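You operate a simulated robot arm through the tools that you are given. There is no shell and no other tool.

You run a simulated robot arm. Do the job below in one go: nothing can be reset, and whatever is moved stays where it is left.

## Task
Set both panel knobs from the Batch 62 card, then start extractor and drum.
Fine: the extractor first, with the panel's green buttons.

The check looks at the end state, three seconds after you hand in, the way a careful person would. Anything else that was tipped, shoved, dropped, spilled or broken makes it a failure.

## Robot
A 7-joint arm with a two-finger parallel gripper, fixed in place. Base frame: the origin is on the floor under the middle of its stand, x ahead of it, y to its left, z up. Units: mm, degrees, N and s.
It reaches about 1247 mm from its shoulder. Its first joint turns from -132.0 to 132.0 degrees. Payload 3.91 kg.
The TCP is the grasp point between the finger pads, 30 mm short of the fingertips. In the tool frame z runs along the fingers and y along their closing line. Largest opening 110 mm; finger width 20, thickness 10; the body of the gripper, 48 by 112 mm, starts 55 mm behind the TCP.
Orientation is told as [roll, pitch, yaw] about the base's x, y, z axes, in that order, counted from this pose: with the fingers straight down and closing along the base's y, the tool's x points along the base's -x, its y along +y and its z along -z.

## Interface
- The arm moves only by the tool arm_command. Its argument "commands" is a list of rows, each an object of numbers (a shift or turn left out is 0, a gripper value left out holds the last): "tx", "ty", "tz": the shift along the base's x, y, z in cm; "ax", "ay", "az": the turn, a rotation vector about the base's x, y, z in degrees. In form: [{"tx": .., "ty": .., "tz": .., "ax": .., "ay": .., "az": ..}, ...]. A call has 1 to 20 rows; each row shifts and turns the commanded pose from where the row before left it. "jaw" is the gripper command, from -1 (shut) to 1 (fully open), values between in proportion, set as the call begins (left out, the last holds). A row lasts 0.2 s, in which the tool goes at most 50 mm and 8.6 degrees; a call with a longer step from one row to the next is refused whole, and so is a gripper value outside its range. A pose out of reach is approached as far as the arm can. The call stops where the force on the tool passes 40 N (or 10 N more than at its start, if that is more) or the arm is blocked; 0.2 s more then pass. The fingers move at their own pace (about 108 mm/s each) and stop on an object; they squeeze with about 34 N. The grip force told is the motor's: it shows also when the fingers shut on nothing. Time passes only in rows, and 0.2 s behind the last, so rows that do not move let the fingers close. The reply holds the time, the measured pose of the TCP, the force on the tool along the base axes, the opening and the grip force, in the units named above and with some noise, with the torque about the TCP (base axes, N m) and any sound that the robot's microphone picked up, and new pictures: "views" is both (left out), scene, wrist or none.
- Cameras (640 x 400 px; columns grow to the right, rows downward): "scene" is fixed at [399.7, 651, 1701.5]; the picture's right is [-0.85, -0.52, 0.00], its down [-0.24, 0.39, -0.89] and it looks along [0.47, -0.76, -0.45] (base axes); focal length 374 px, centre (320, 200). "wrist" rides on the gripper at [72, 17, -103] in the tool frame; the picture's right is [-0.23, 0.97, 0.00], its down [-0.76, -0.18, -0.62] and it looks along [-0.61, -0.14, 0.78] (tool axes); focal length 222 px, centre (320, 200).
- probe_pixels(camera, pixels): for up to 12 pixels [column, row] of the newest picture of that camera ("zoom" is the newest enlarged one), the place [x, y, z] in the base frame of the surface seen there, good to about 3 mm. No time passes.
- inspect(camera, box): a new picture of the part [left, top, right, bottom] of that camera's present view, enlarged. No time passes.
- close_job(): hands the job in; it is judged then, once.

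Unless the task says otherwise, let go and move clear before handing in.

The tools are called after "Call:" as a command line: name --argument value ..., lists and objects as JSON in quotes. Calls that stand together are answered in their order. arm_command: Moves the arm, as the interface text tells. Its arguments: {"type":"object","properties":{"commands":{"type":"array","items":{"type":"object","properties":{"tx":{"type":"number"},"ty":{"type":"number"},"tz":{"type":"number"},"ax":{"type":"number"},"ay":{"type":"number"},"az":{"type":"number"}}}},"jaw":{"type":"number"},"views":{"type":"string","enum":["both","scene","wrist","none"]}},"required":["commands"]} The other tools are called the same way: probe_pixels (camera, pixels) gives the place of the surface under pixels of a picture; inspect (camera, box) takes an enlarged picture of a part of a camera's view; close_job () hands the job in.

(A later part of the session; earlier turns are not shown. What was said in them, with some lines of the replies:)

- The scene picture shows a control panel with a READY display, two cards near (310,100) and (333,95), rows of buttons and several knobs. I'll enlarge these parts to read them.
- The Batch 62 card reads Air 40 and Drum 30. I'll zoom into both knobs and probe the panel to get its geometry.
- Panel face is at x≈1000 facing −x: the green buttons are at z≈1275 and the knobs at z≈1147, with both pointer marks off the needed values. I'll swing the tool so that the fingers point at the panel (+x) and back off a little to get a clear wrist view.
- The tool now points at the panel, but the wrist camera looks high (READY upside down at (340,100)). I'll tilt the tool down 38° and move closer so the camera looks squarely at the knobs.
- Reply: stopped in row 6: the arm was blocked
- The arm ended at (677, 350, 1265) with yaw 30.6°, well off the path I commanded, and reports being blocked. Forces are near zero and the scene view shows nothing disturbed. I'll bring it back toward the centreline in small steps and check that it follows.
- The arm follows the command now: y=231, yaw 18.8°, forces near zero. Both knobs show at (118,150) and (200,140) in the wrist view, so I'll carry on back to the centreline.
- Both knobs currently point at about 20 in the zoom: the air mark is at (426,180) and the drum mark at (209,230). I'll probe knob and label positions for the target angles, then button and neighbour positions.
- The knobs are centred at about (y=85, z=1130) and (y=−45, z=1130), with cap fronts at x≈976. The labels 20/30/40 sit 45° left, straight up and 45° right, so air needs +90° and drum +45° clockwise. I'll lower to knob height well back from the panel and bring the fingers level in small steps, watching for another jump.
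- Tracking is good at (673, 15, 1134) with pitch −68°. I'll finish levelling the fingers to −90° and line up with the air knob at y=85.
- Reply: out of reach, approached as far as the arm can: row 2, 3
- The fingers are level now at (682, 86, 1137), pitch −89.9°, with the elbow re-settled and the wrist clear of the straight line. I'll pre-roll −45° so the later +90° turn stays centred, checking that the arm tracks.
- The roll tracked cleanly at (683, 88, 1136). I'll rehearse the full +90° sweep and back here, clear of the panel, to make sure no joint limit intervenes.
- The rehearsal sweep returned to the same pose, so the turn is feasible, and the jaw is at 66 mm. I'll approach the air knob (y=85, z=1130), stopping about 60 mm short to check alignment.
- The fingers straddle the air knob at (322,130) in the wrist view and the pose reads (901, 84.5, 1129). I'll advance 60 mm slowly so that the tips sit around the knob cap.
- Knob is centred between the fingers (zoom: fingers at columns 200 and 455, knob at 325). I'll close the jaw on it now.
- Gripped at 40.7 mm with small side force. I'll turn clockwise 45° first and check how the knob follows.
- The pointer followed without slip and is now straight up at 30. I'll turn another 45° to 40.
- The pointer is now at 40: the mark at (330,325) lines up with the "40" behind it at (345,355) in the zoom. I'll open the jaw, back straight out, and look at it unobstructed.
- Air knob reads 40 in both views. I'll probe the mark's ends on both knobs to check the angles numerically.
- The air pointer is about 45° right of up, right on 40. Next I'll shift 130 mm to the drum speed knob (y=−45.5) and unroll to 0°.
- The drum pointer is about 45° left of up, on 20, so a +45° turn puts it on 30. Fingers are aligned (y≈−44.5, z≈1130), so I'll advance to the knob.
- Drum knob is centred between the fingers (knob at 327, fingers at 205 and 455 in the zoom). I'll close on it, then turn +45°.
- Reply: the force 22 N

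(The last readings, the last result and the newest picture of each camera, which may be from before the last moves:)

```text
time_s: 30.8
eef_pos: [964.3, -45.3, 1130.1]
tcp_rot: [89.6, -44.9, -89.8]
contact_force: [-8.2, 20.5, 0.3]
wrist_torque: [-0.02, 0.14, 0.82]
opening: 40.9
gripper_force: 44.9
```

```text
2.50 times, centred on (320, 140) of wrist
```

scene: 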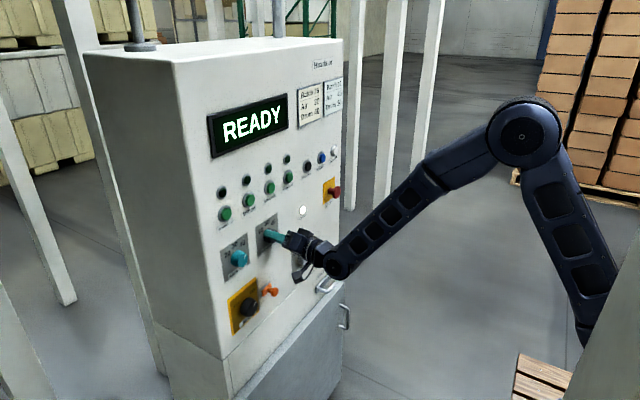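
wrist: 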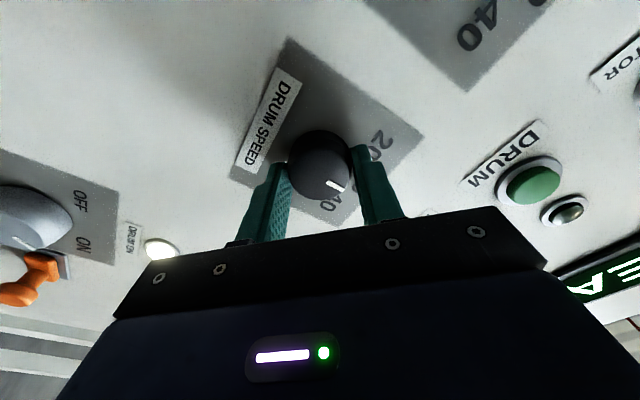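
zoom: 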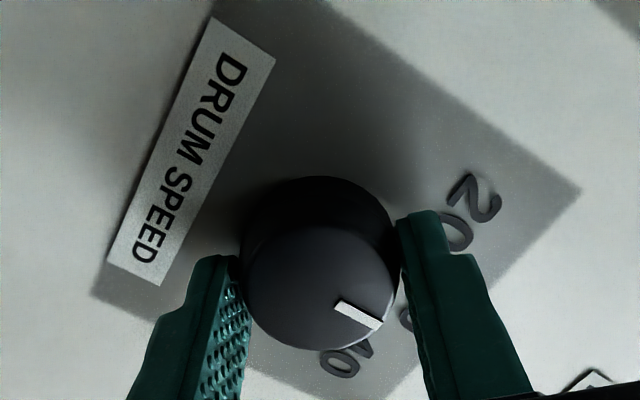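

The drum mark at (358,313) now points toward the "30" hidden at (405,320). I'll release, back out, and verify.

Call:
arm_command --commands '[{}, {}]' --jaw 0.2 --views "none"

Call:
arm_command --commands '[{"tx": -1}, {"tx": -2}, {"tx": -3}, {"tx": -4}]' --views "both"

Call:
inspect --camera "scene" --box '[210, 205, 300, 285]'

Call:
inspect --camera "wrist" --box '[220, 60, 420, 190]'

```text
time_s: 31.4
eef_pos: [965.8, -46.7, 1131.0]
tcp_rot: [89.8, -44.9, -90.1]
contact_force: [-0.3, 0.0, 0.3]
wrist_torque: [-0.01, 0.0, -0.05]
opening: 66.0
gripper_force: 0.1
```

```text
time_s: 32.4
eef_pos: [865.6, -47.0, 1136.0]
tcp_rot: [89.6, -45.0, -90.0]
contact_force: [-0.4, 0.4, -0.1]
wrist_torque: [-0.01, -0.04, -0.01]
opening: 65.8
gripper_force: 0.0
```

scene: 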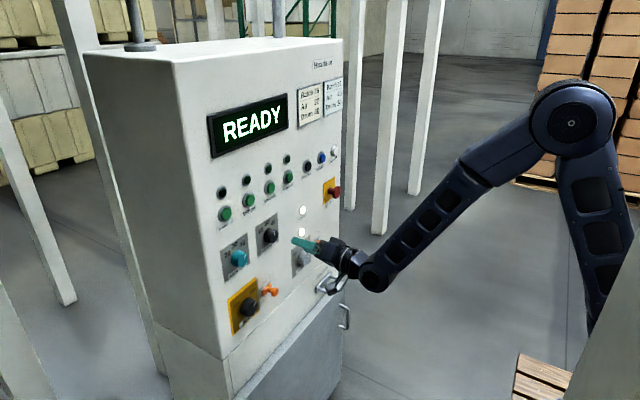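
wrist: 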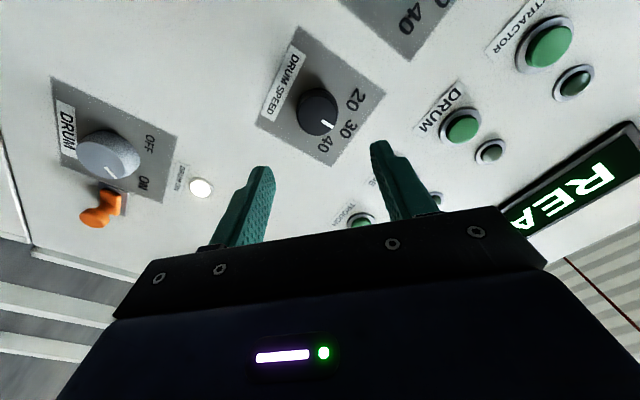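

```text
5.00 times, centred on (255, 245) of scene
```

zoom: 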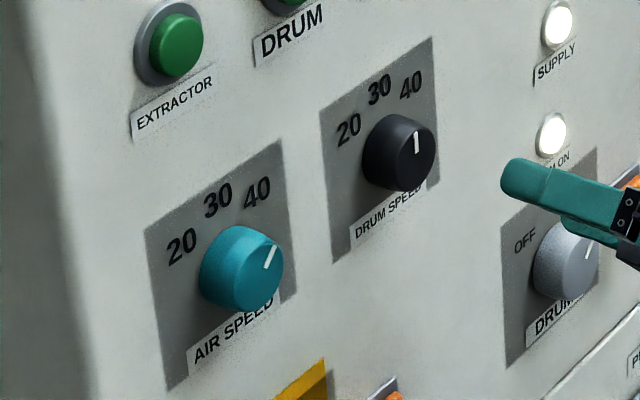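

```text
3.08 times, centred on (320, 125) of wrist
```

zoom: 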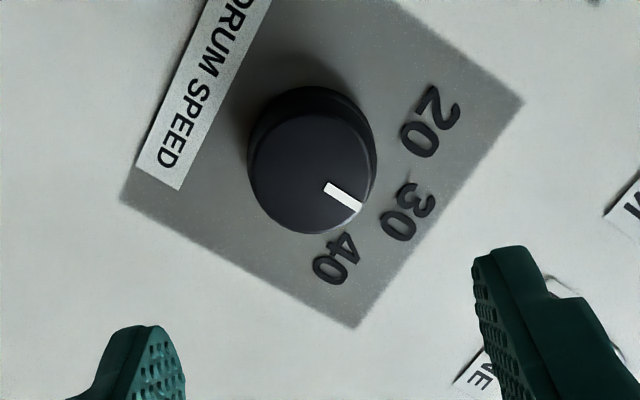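

Call:
probe_pixels --camera "zoom" --pixels '[[327, 187], [342, 196], [357, 206], [406, 210], [430, 120], [336, 259]]'

Call:
probe_pixels --camera "wrist" --pixels '[[549, 47], [464, 126], [540, 65], [456, 138], [530, 25], [572, 50], [450, 115], [478, 122]]'

Call:
inspect --camera "wrist" --box '[400, 0, 640, 180]'

```text
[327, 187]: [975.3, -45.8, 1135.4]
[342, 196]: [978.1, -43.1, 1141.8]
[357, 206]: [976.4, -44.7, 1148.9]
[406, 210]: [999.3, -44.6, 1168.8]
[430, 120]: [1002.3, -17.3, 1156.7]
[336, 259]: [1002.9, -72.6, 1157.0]
```

```text
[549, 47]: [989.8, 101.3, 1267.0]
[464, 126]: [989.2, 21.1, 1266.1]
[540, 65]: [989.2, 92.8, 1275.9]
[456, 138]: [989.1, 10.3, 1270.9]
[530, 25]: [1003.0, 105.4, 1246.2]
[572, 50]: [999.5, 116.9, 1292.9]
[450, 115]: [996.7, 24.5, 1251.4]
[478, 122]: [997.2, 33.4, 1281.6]
```

```text
2.22 times, centred on (520, 90) of wrist
```

zoom: 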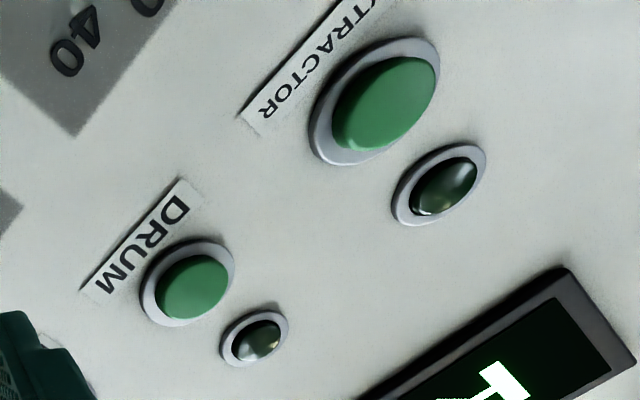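

The drum pointer is straight up on 30, and air is still on 40. Now I'll locate the EXTRACTOR and DRUM green button centres from their cap edges.

Call:
probe_pixels --camera "zoom" --pixels '[[340, 128], [432, 75], [405, 62], [365, 145], [386, 104], [160, 300], [222, 274], [195, 260], [185, 314], [193, 287]]'

Call:
inspect --camera "scene" --box '[205, 180, 275, 225]'

```text
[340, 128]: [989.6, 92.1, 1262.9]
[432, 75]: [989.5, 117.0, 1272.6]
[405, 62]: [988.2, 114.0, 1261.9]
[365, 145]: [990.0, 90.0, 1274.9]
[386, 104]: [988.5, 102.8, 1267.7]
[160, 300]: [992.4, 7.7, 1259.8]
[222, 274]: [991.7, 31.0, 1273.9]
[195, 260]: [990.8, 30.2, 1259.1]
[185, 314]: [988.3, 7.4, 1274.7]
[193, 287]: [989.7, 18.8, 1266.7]
```

```text
8.89 times, centred on (240, 202) of scene
```

zoom: 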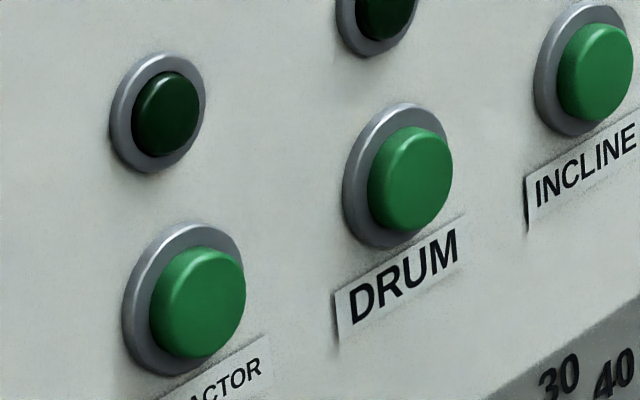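

Button centres: extractor (y=103, z=1268), drum (y=19.5, z=1267), cap fronts at x≈988.5. I'll close the jaw, roll back to 0° and move in front of the extractor button at a standoff.

Call:
arm_command --commands '[{"ax": -7.5, "ty": 2.45, "tz": 2.25, "tx": -0.5}, {"ax": -7.5, "ty": 2.45, "tz": 2.25, "tx": -0.5}, {"ax": -7.5, "ty": 2.45, "tz": 2.25, "tx": -0.5}, {"ax": -7.5, "ty": 2.45, "tz": 2.25, "tx": -0.5}, {"ax": -7.5, "ty": 2.45, "tz": 2.25}, {"ax": -7.5, "ty": 2.45, "tz": 2.25}]' --jaw -1 --views "both"

```text
time_s: 33.8
eef_pos: [845.4, 101.2, 1263.0]
tcp_rot: [-30.6, -89.9, 30.5]
contact_force: [-0.4, 0.2, 1.0]
wrist_torque: [-0.01, -0.02, 0.01]
opening: 0.0
gripper_force: 34.3
```

scene: 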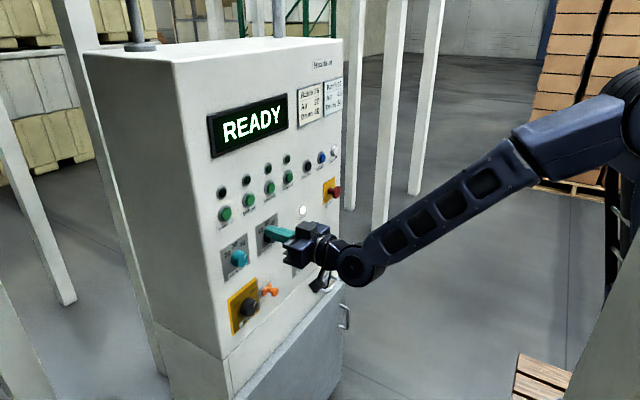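
wrist: 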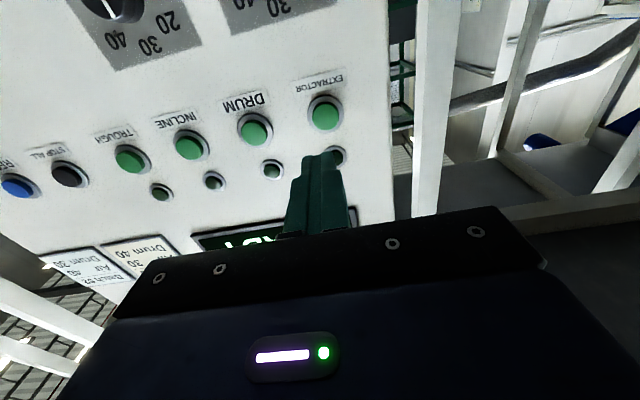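

Fingers are shut and sit in front of the extractor button ((325,115) in the wrist view), pose (845, 101, 1263). I'll trim by +2 mm in y and +4.5 mm in z and advance to about 13 mm short of the cap.

Call:
arm_command --commands '[{"tx": 3, "ty": 0.2, "tz": 0.45}, {"tx": 3}, {"tx": 2}, {"tx": 1.5}, {}]' --views "both"

Call:
inspect --camera "scene" --box '[190, 170, 290, 240]'

Call:
inspect --camera "wrist" --box '[240, 60, 400, 200]'

```text
time_s: 35.0
eef_pos: [939.4, 104.0, 1268.5]
tcp_rot: [26.7, -89.9, -26.7]
contact_force: [-0.7, 0.4, 0.4]
wrist_torque: [-0.01, 0.01, 0.0]
opening: 0.0
gripper_force: 34.5
```

scene: 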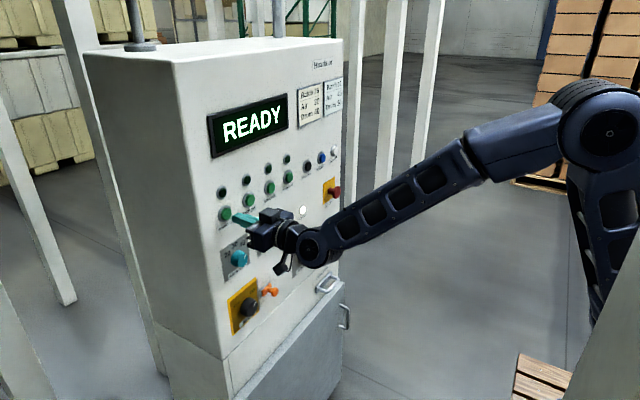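
wrist: 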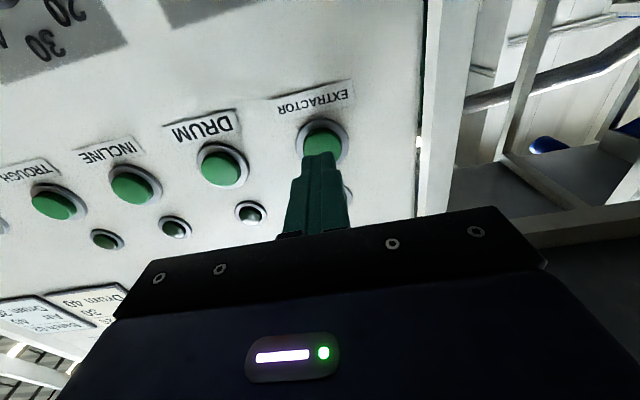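

```text
5.71 times, centred on (240, 205) of scene
```

zoom: 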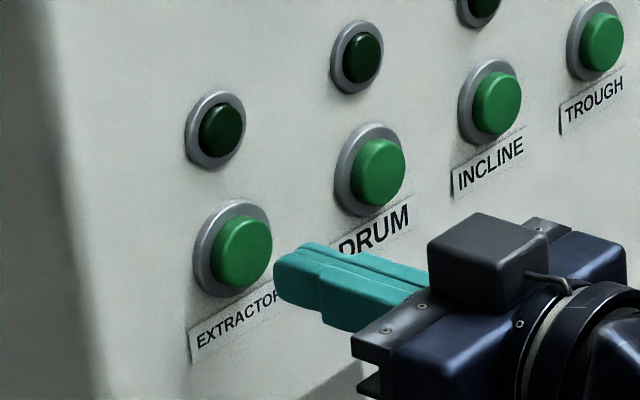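

```text
2.86 times, centred on (320, 130) of wrist
```

zoom: 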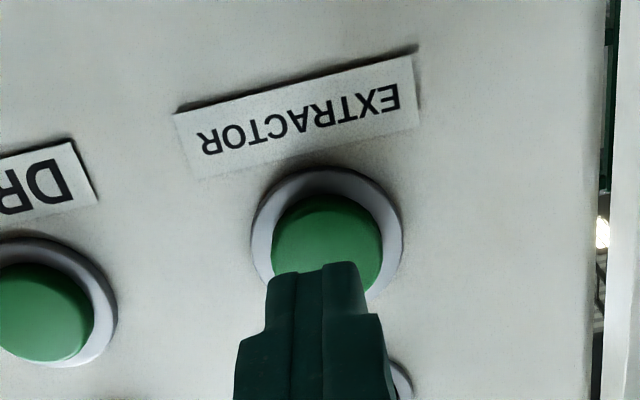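

Tips are about 19 mm from the extractor cap and centred on it. I'll press slowly, with small last steps, and watch the force and any sound.

Call:
arm_command --commands '[{"tx": 1.0}, {"tx": 0.6}, {"tx": 0.3}, {"tx": 0.2}, {"tx": 0.2}, {"tx": 0.2}]' --views "scene"

Call:
inspect --camera "scene" --box '[190, 170, 290, 240]'

```text
time_s: 36.4
eef_pos: [964.0, 101.9, 1270.5]
tcp_rot: [22.3, -89.9, -22.3]
contact_force: [-7.6, 2.9, 1.1]
wrist_torque: [0.01, -0.02, 0.09]
opening: 0.0
gripper_force: 34.4
heard: click
```

scene: 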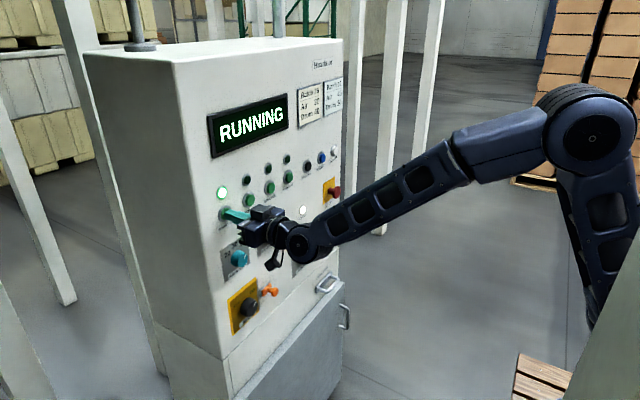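

```text
5.71 times, centred on (240, 205) of scene
```

zoom: 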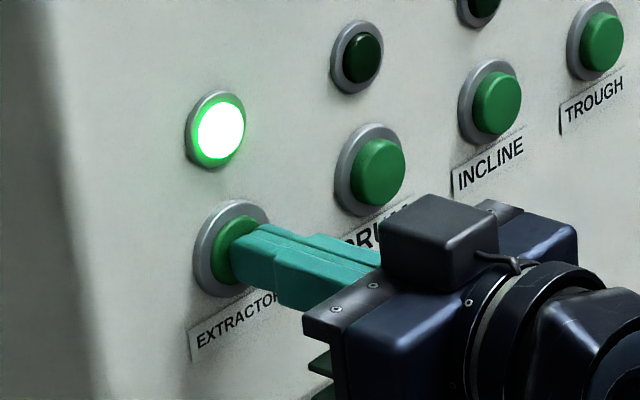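

A click was heard, the extractor lamp at (222,193) is lit, and the display shows RUNNING. I'll back off and check that it stays on.

Call:
arm_command --commands '[{"tx": -1}, {"tx": -2}, {"tx": -2}, {}]' --views "both"

Call:
inspect --camera "scene" --box '[190, 90, 350, 260]'

```text
time_s: 37.4
eef_pos: [914.0, 102.3, 1270.8]
tcp_rot: [24.5, -89.9, -24.8]
contact_force: [-0.2, -0.7, -0.5]
wrist_torque: [0.01, -0.02, -0.01]
opening: 0.0
gripper_force: 33.9
```

scene: 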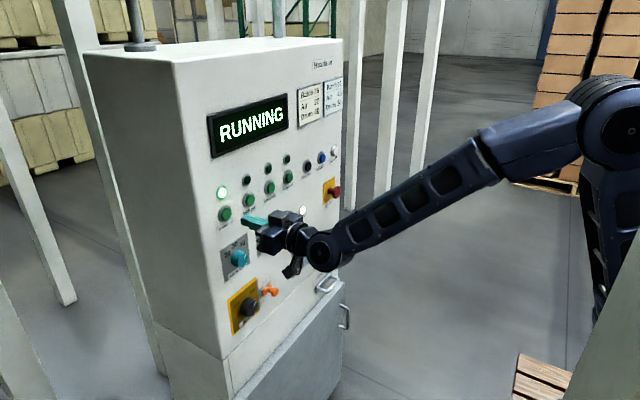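
wrist: 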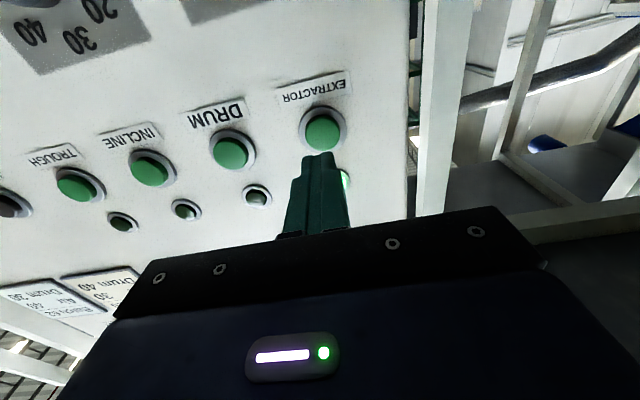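

```text
2.35 times, centred on (270, 175) of scene
```

zoom: 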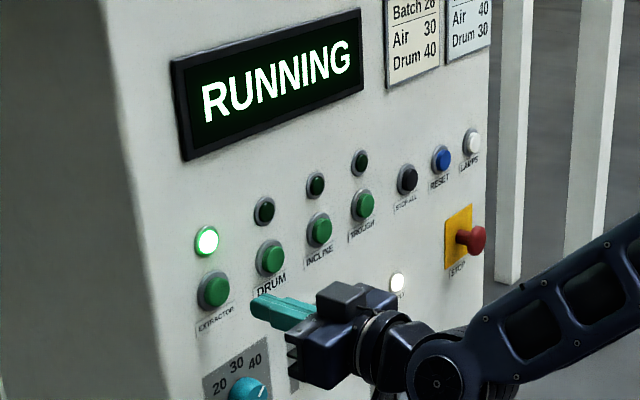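

The extractor stays on (lamp lit, RUNNING). I'll shift 83 mm to line up with the green DRUM button.

Call:
arm_command --commands '[{"ty": -2.5, "tz": -0.2}, {"ty": -2.5}, {"ty": -2.3}, {"ty": -1.0}, {"tx": 1.5}, {"tx": 1.0}, {}]' --views "both"

Call:
inspect --camera "wrist" --box '[240, 60, 400, 200]'

Call:
inspect --camera "scene" --box '[200, 160, 300, 240]'

```text
time_s: 39.0
eef_pos: [939.5, 18.3, 1268.3]
tcp_rot: [22.6, -89.9, -22.7]
contact_force: [0.0, 0.0, -0.2]
wrist_torque: [-0.01, 0.01, -0.01]
opening: 0.1
gripper_force: 34.3
```

scene: 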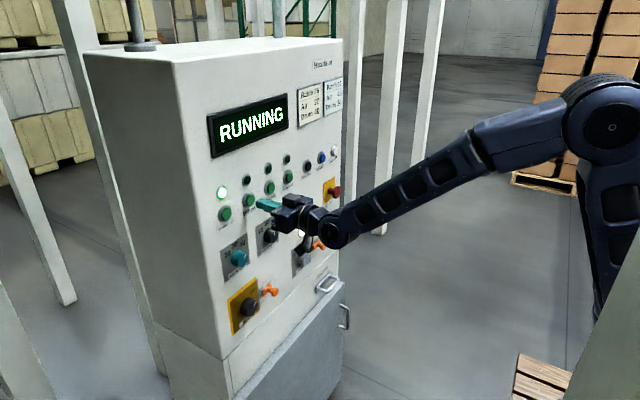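
wrist: 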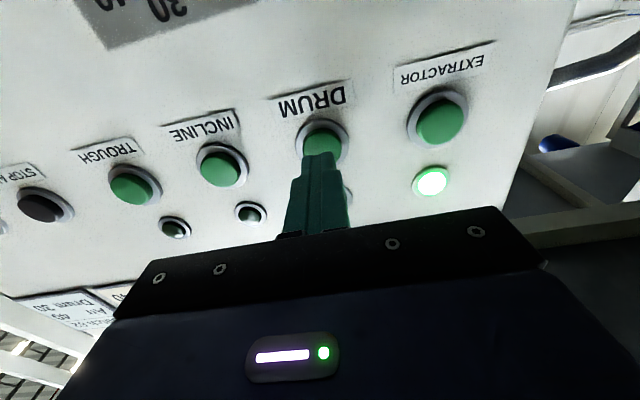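

```text
2.86 times, centred on (320, 130) of wrist
```

zoom: 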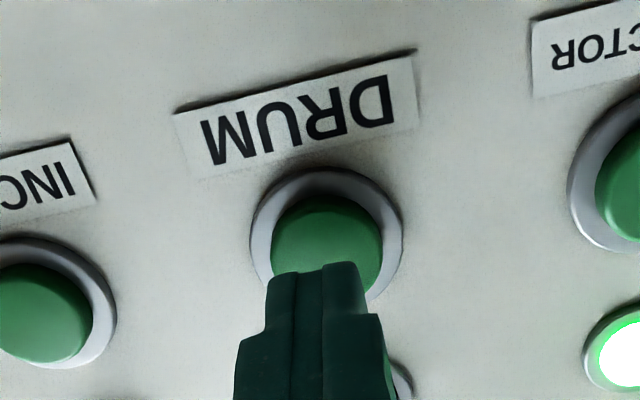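

```text
5.00 times, centred on (250, 200) of scene
```

zoom: 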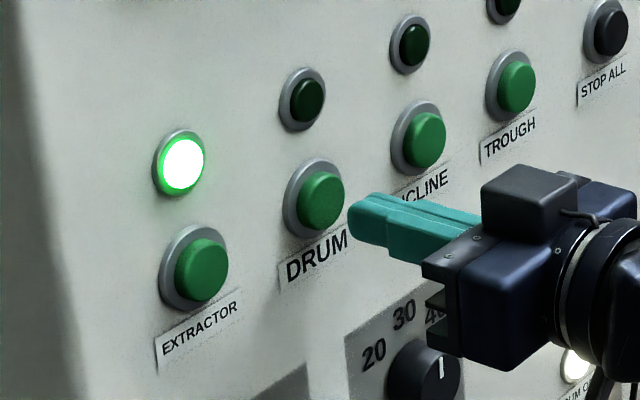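

The tips are lined up with the DRUM button exactly as they were for the extractor, at (939.5, 18, 1268). I'll press it with the same stroke.

Call:
arm_command --commands '[{"tx": 1.0}, {"tx": 0.6}, {"tx": 0.3}, {"tx": 0.2}, {"tx": 0.2}, {"tx": 0.2}]' --views "scene"

Call:
inspect --camera "scene" --box '[190, 90, 350, 260]'

```text
time_s: 40.4
eef_pos: [963.1, 19.3, 1267.5]
tcp_rot: [42.3, -89.8, -42.5]
contact_force: [-6.8, -0.4, 2.4]
wrist_torque: [0.01, -0.05, 0.0]
opening: 0.0
gripper_force: 34.1
heard: click
```

scene: 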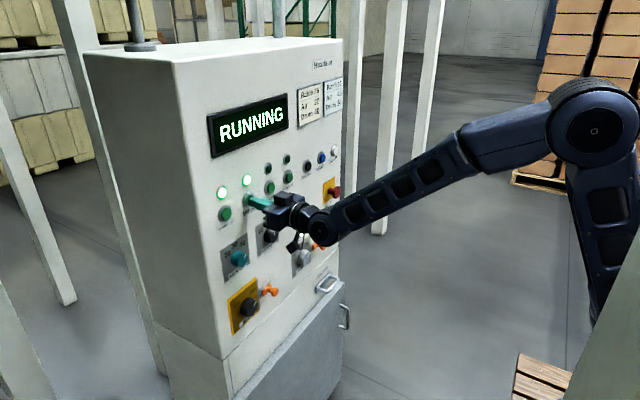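

```text
2.35 times, centred on (270, 175) of scene
```

zoom: 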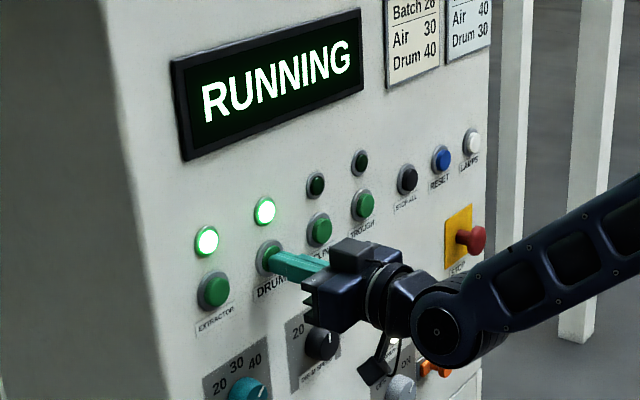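

Click again: both the extractor and drum lamps ((222,193) and (246,180)) are lit. I'll back straight out well clear and let some time pass to confirm it all stays running.

Call:
arm_command --commands '[{"tx": -1}, {"tx": -2}, {"tx": -3}, {"tx": -4}, {"tx": -4}, {"tx": -4}, {}, {}, {}, {}, {}, {}, {}, {}, {}, {}]' --views "both"

Call:
inspect --camera "scene" --box '[190, 90, 350, 260]'

Call:
inspect --camera "scene" --box '[205, 215, 305, 285]'

```text
time_s: 43.8
eef_pos: [784.9, 19.1, 1266.0]
tcp_rot: [30.3, -89.9, -30.4]
contact_force: [-0.5, 0.2, 0.4]
wrist_torque: [-0.01, 0.0, 0.02]
opening: 0.2
gripper_force: 34.3
```

scene: 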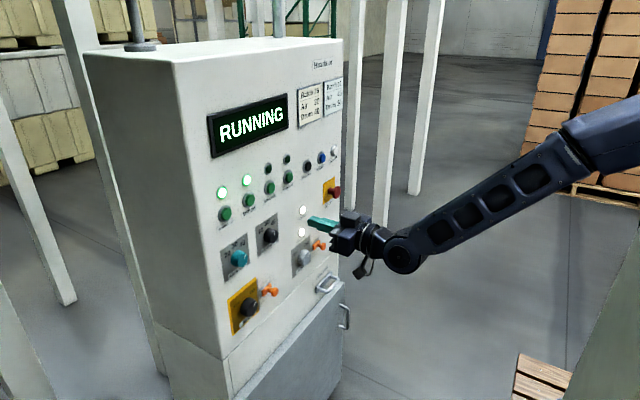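
wrist: 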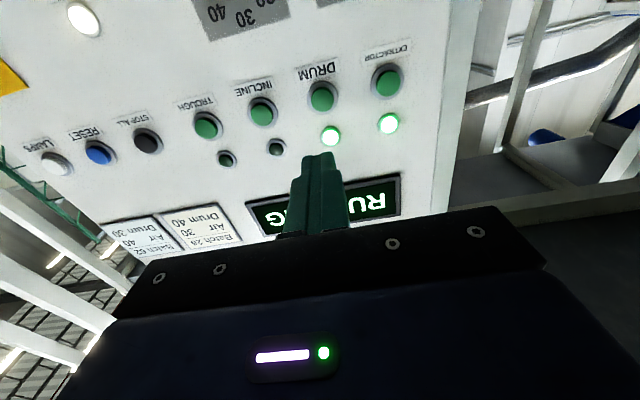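

```text
2.35 times, centred on (270, 175) of scene
```

zoom: 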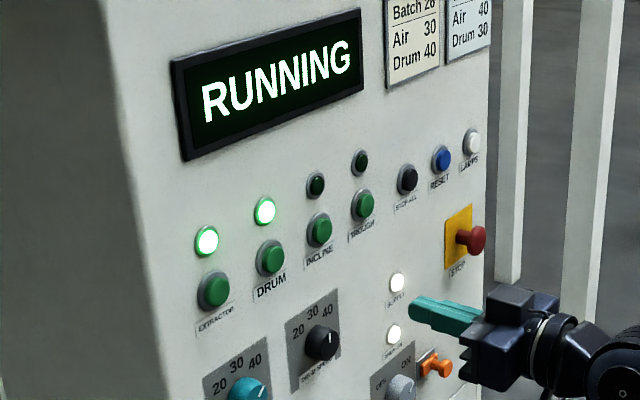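

```text
5.71 times, centred on (255, 250) of scene
```

zoom: 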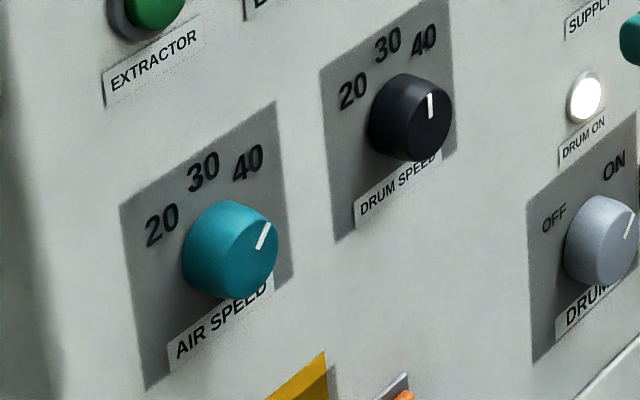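

Everything checks out: air on 40, drum on 30, both lamps at (222,193) and (246,180) lit, display RUNNING, and the arm about 180 mm clear of the panel. I'm handing the job in.

Call:
close_job

```text
The job is handed in.
```

The last pictures show the job done and steady about three seconds after the last press. I've handed it in, but no check result has come back.

- **Knobs:** Air speed is on 40 and drum speed on 30, as the Batch 62 card says. Both started on 20.
- **Start order:** I pressed the green EXTRACTOR button first, then the green DRUM button. Each press gave a click. Both lamps are lit and the display reads RUNNING.
- **Arm:** It let go of everything and is back about 180 mm from where it last pressed the panel.

Early on, before the arm had touched anything, it swung well off the path I commanded, to about y = 350 mm, and reported being blocked. The measured force stayed near zero and nothing in the pictures had moved. After that I tested the turning motion away from the panel before gripping a knob.
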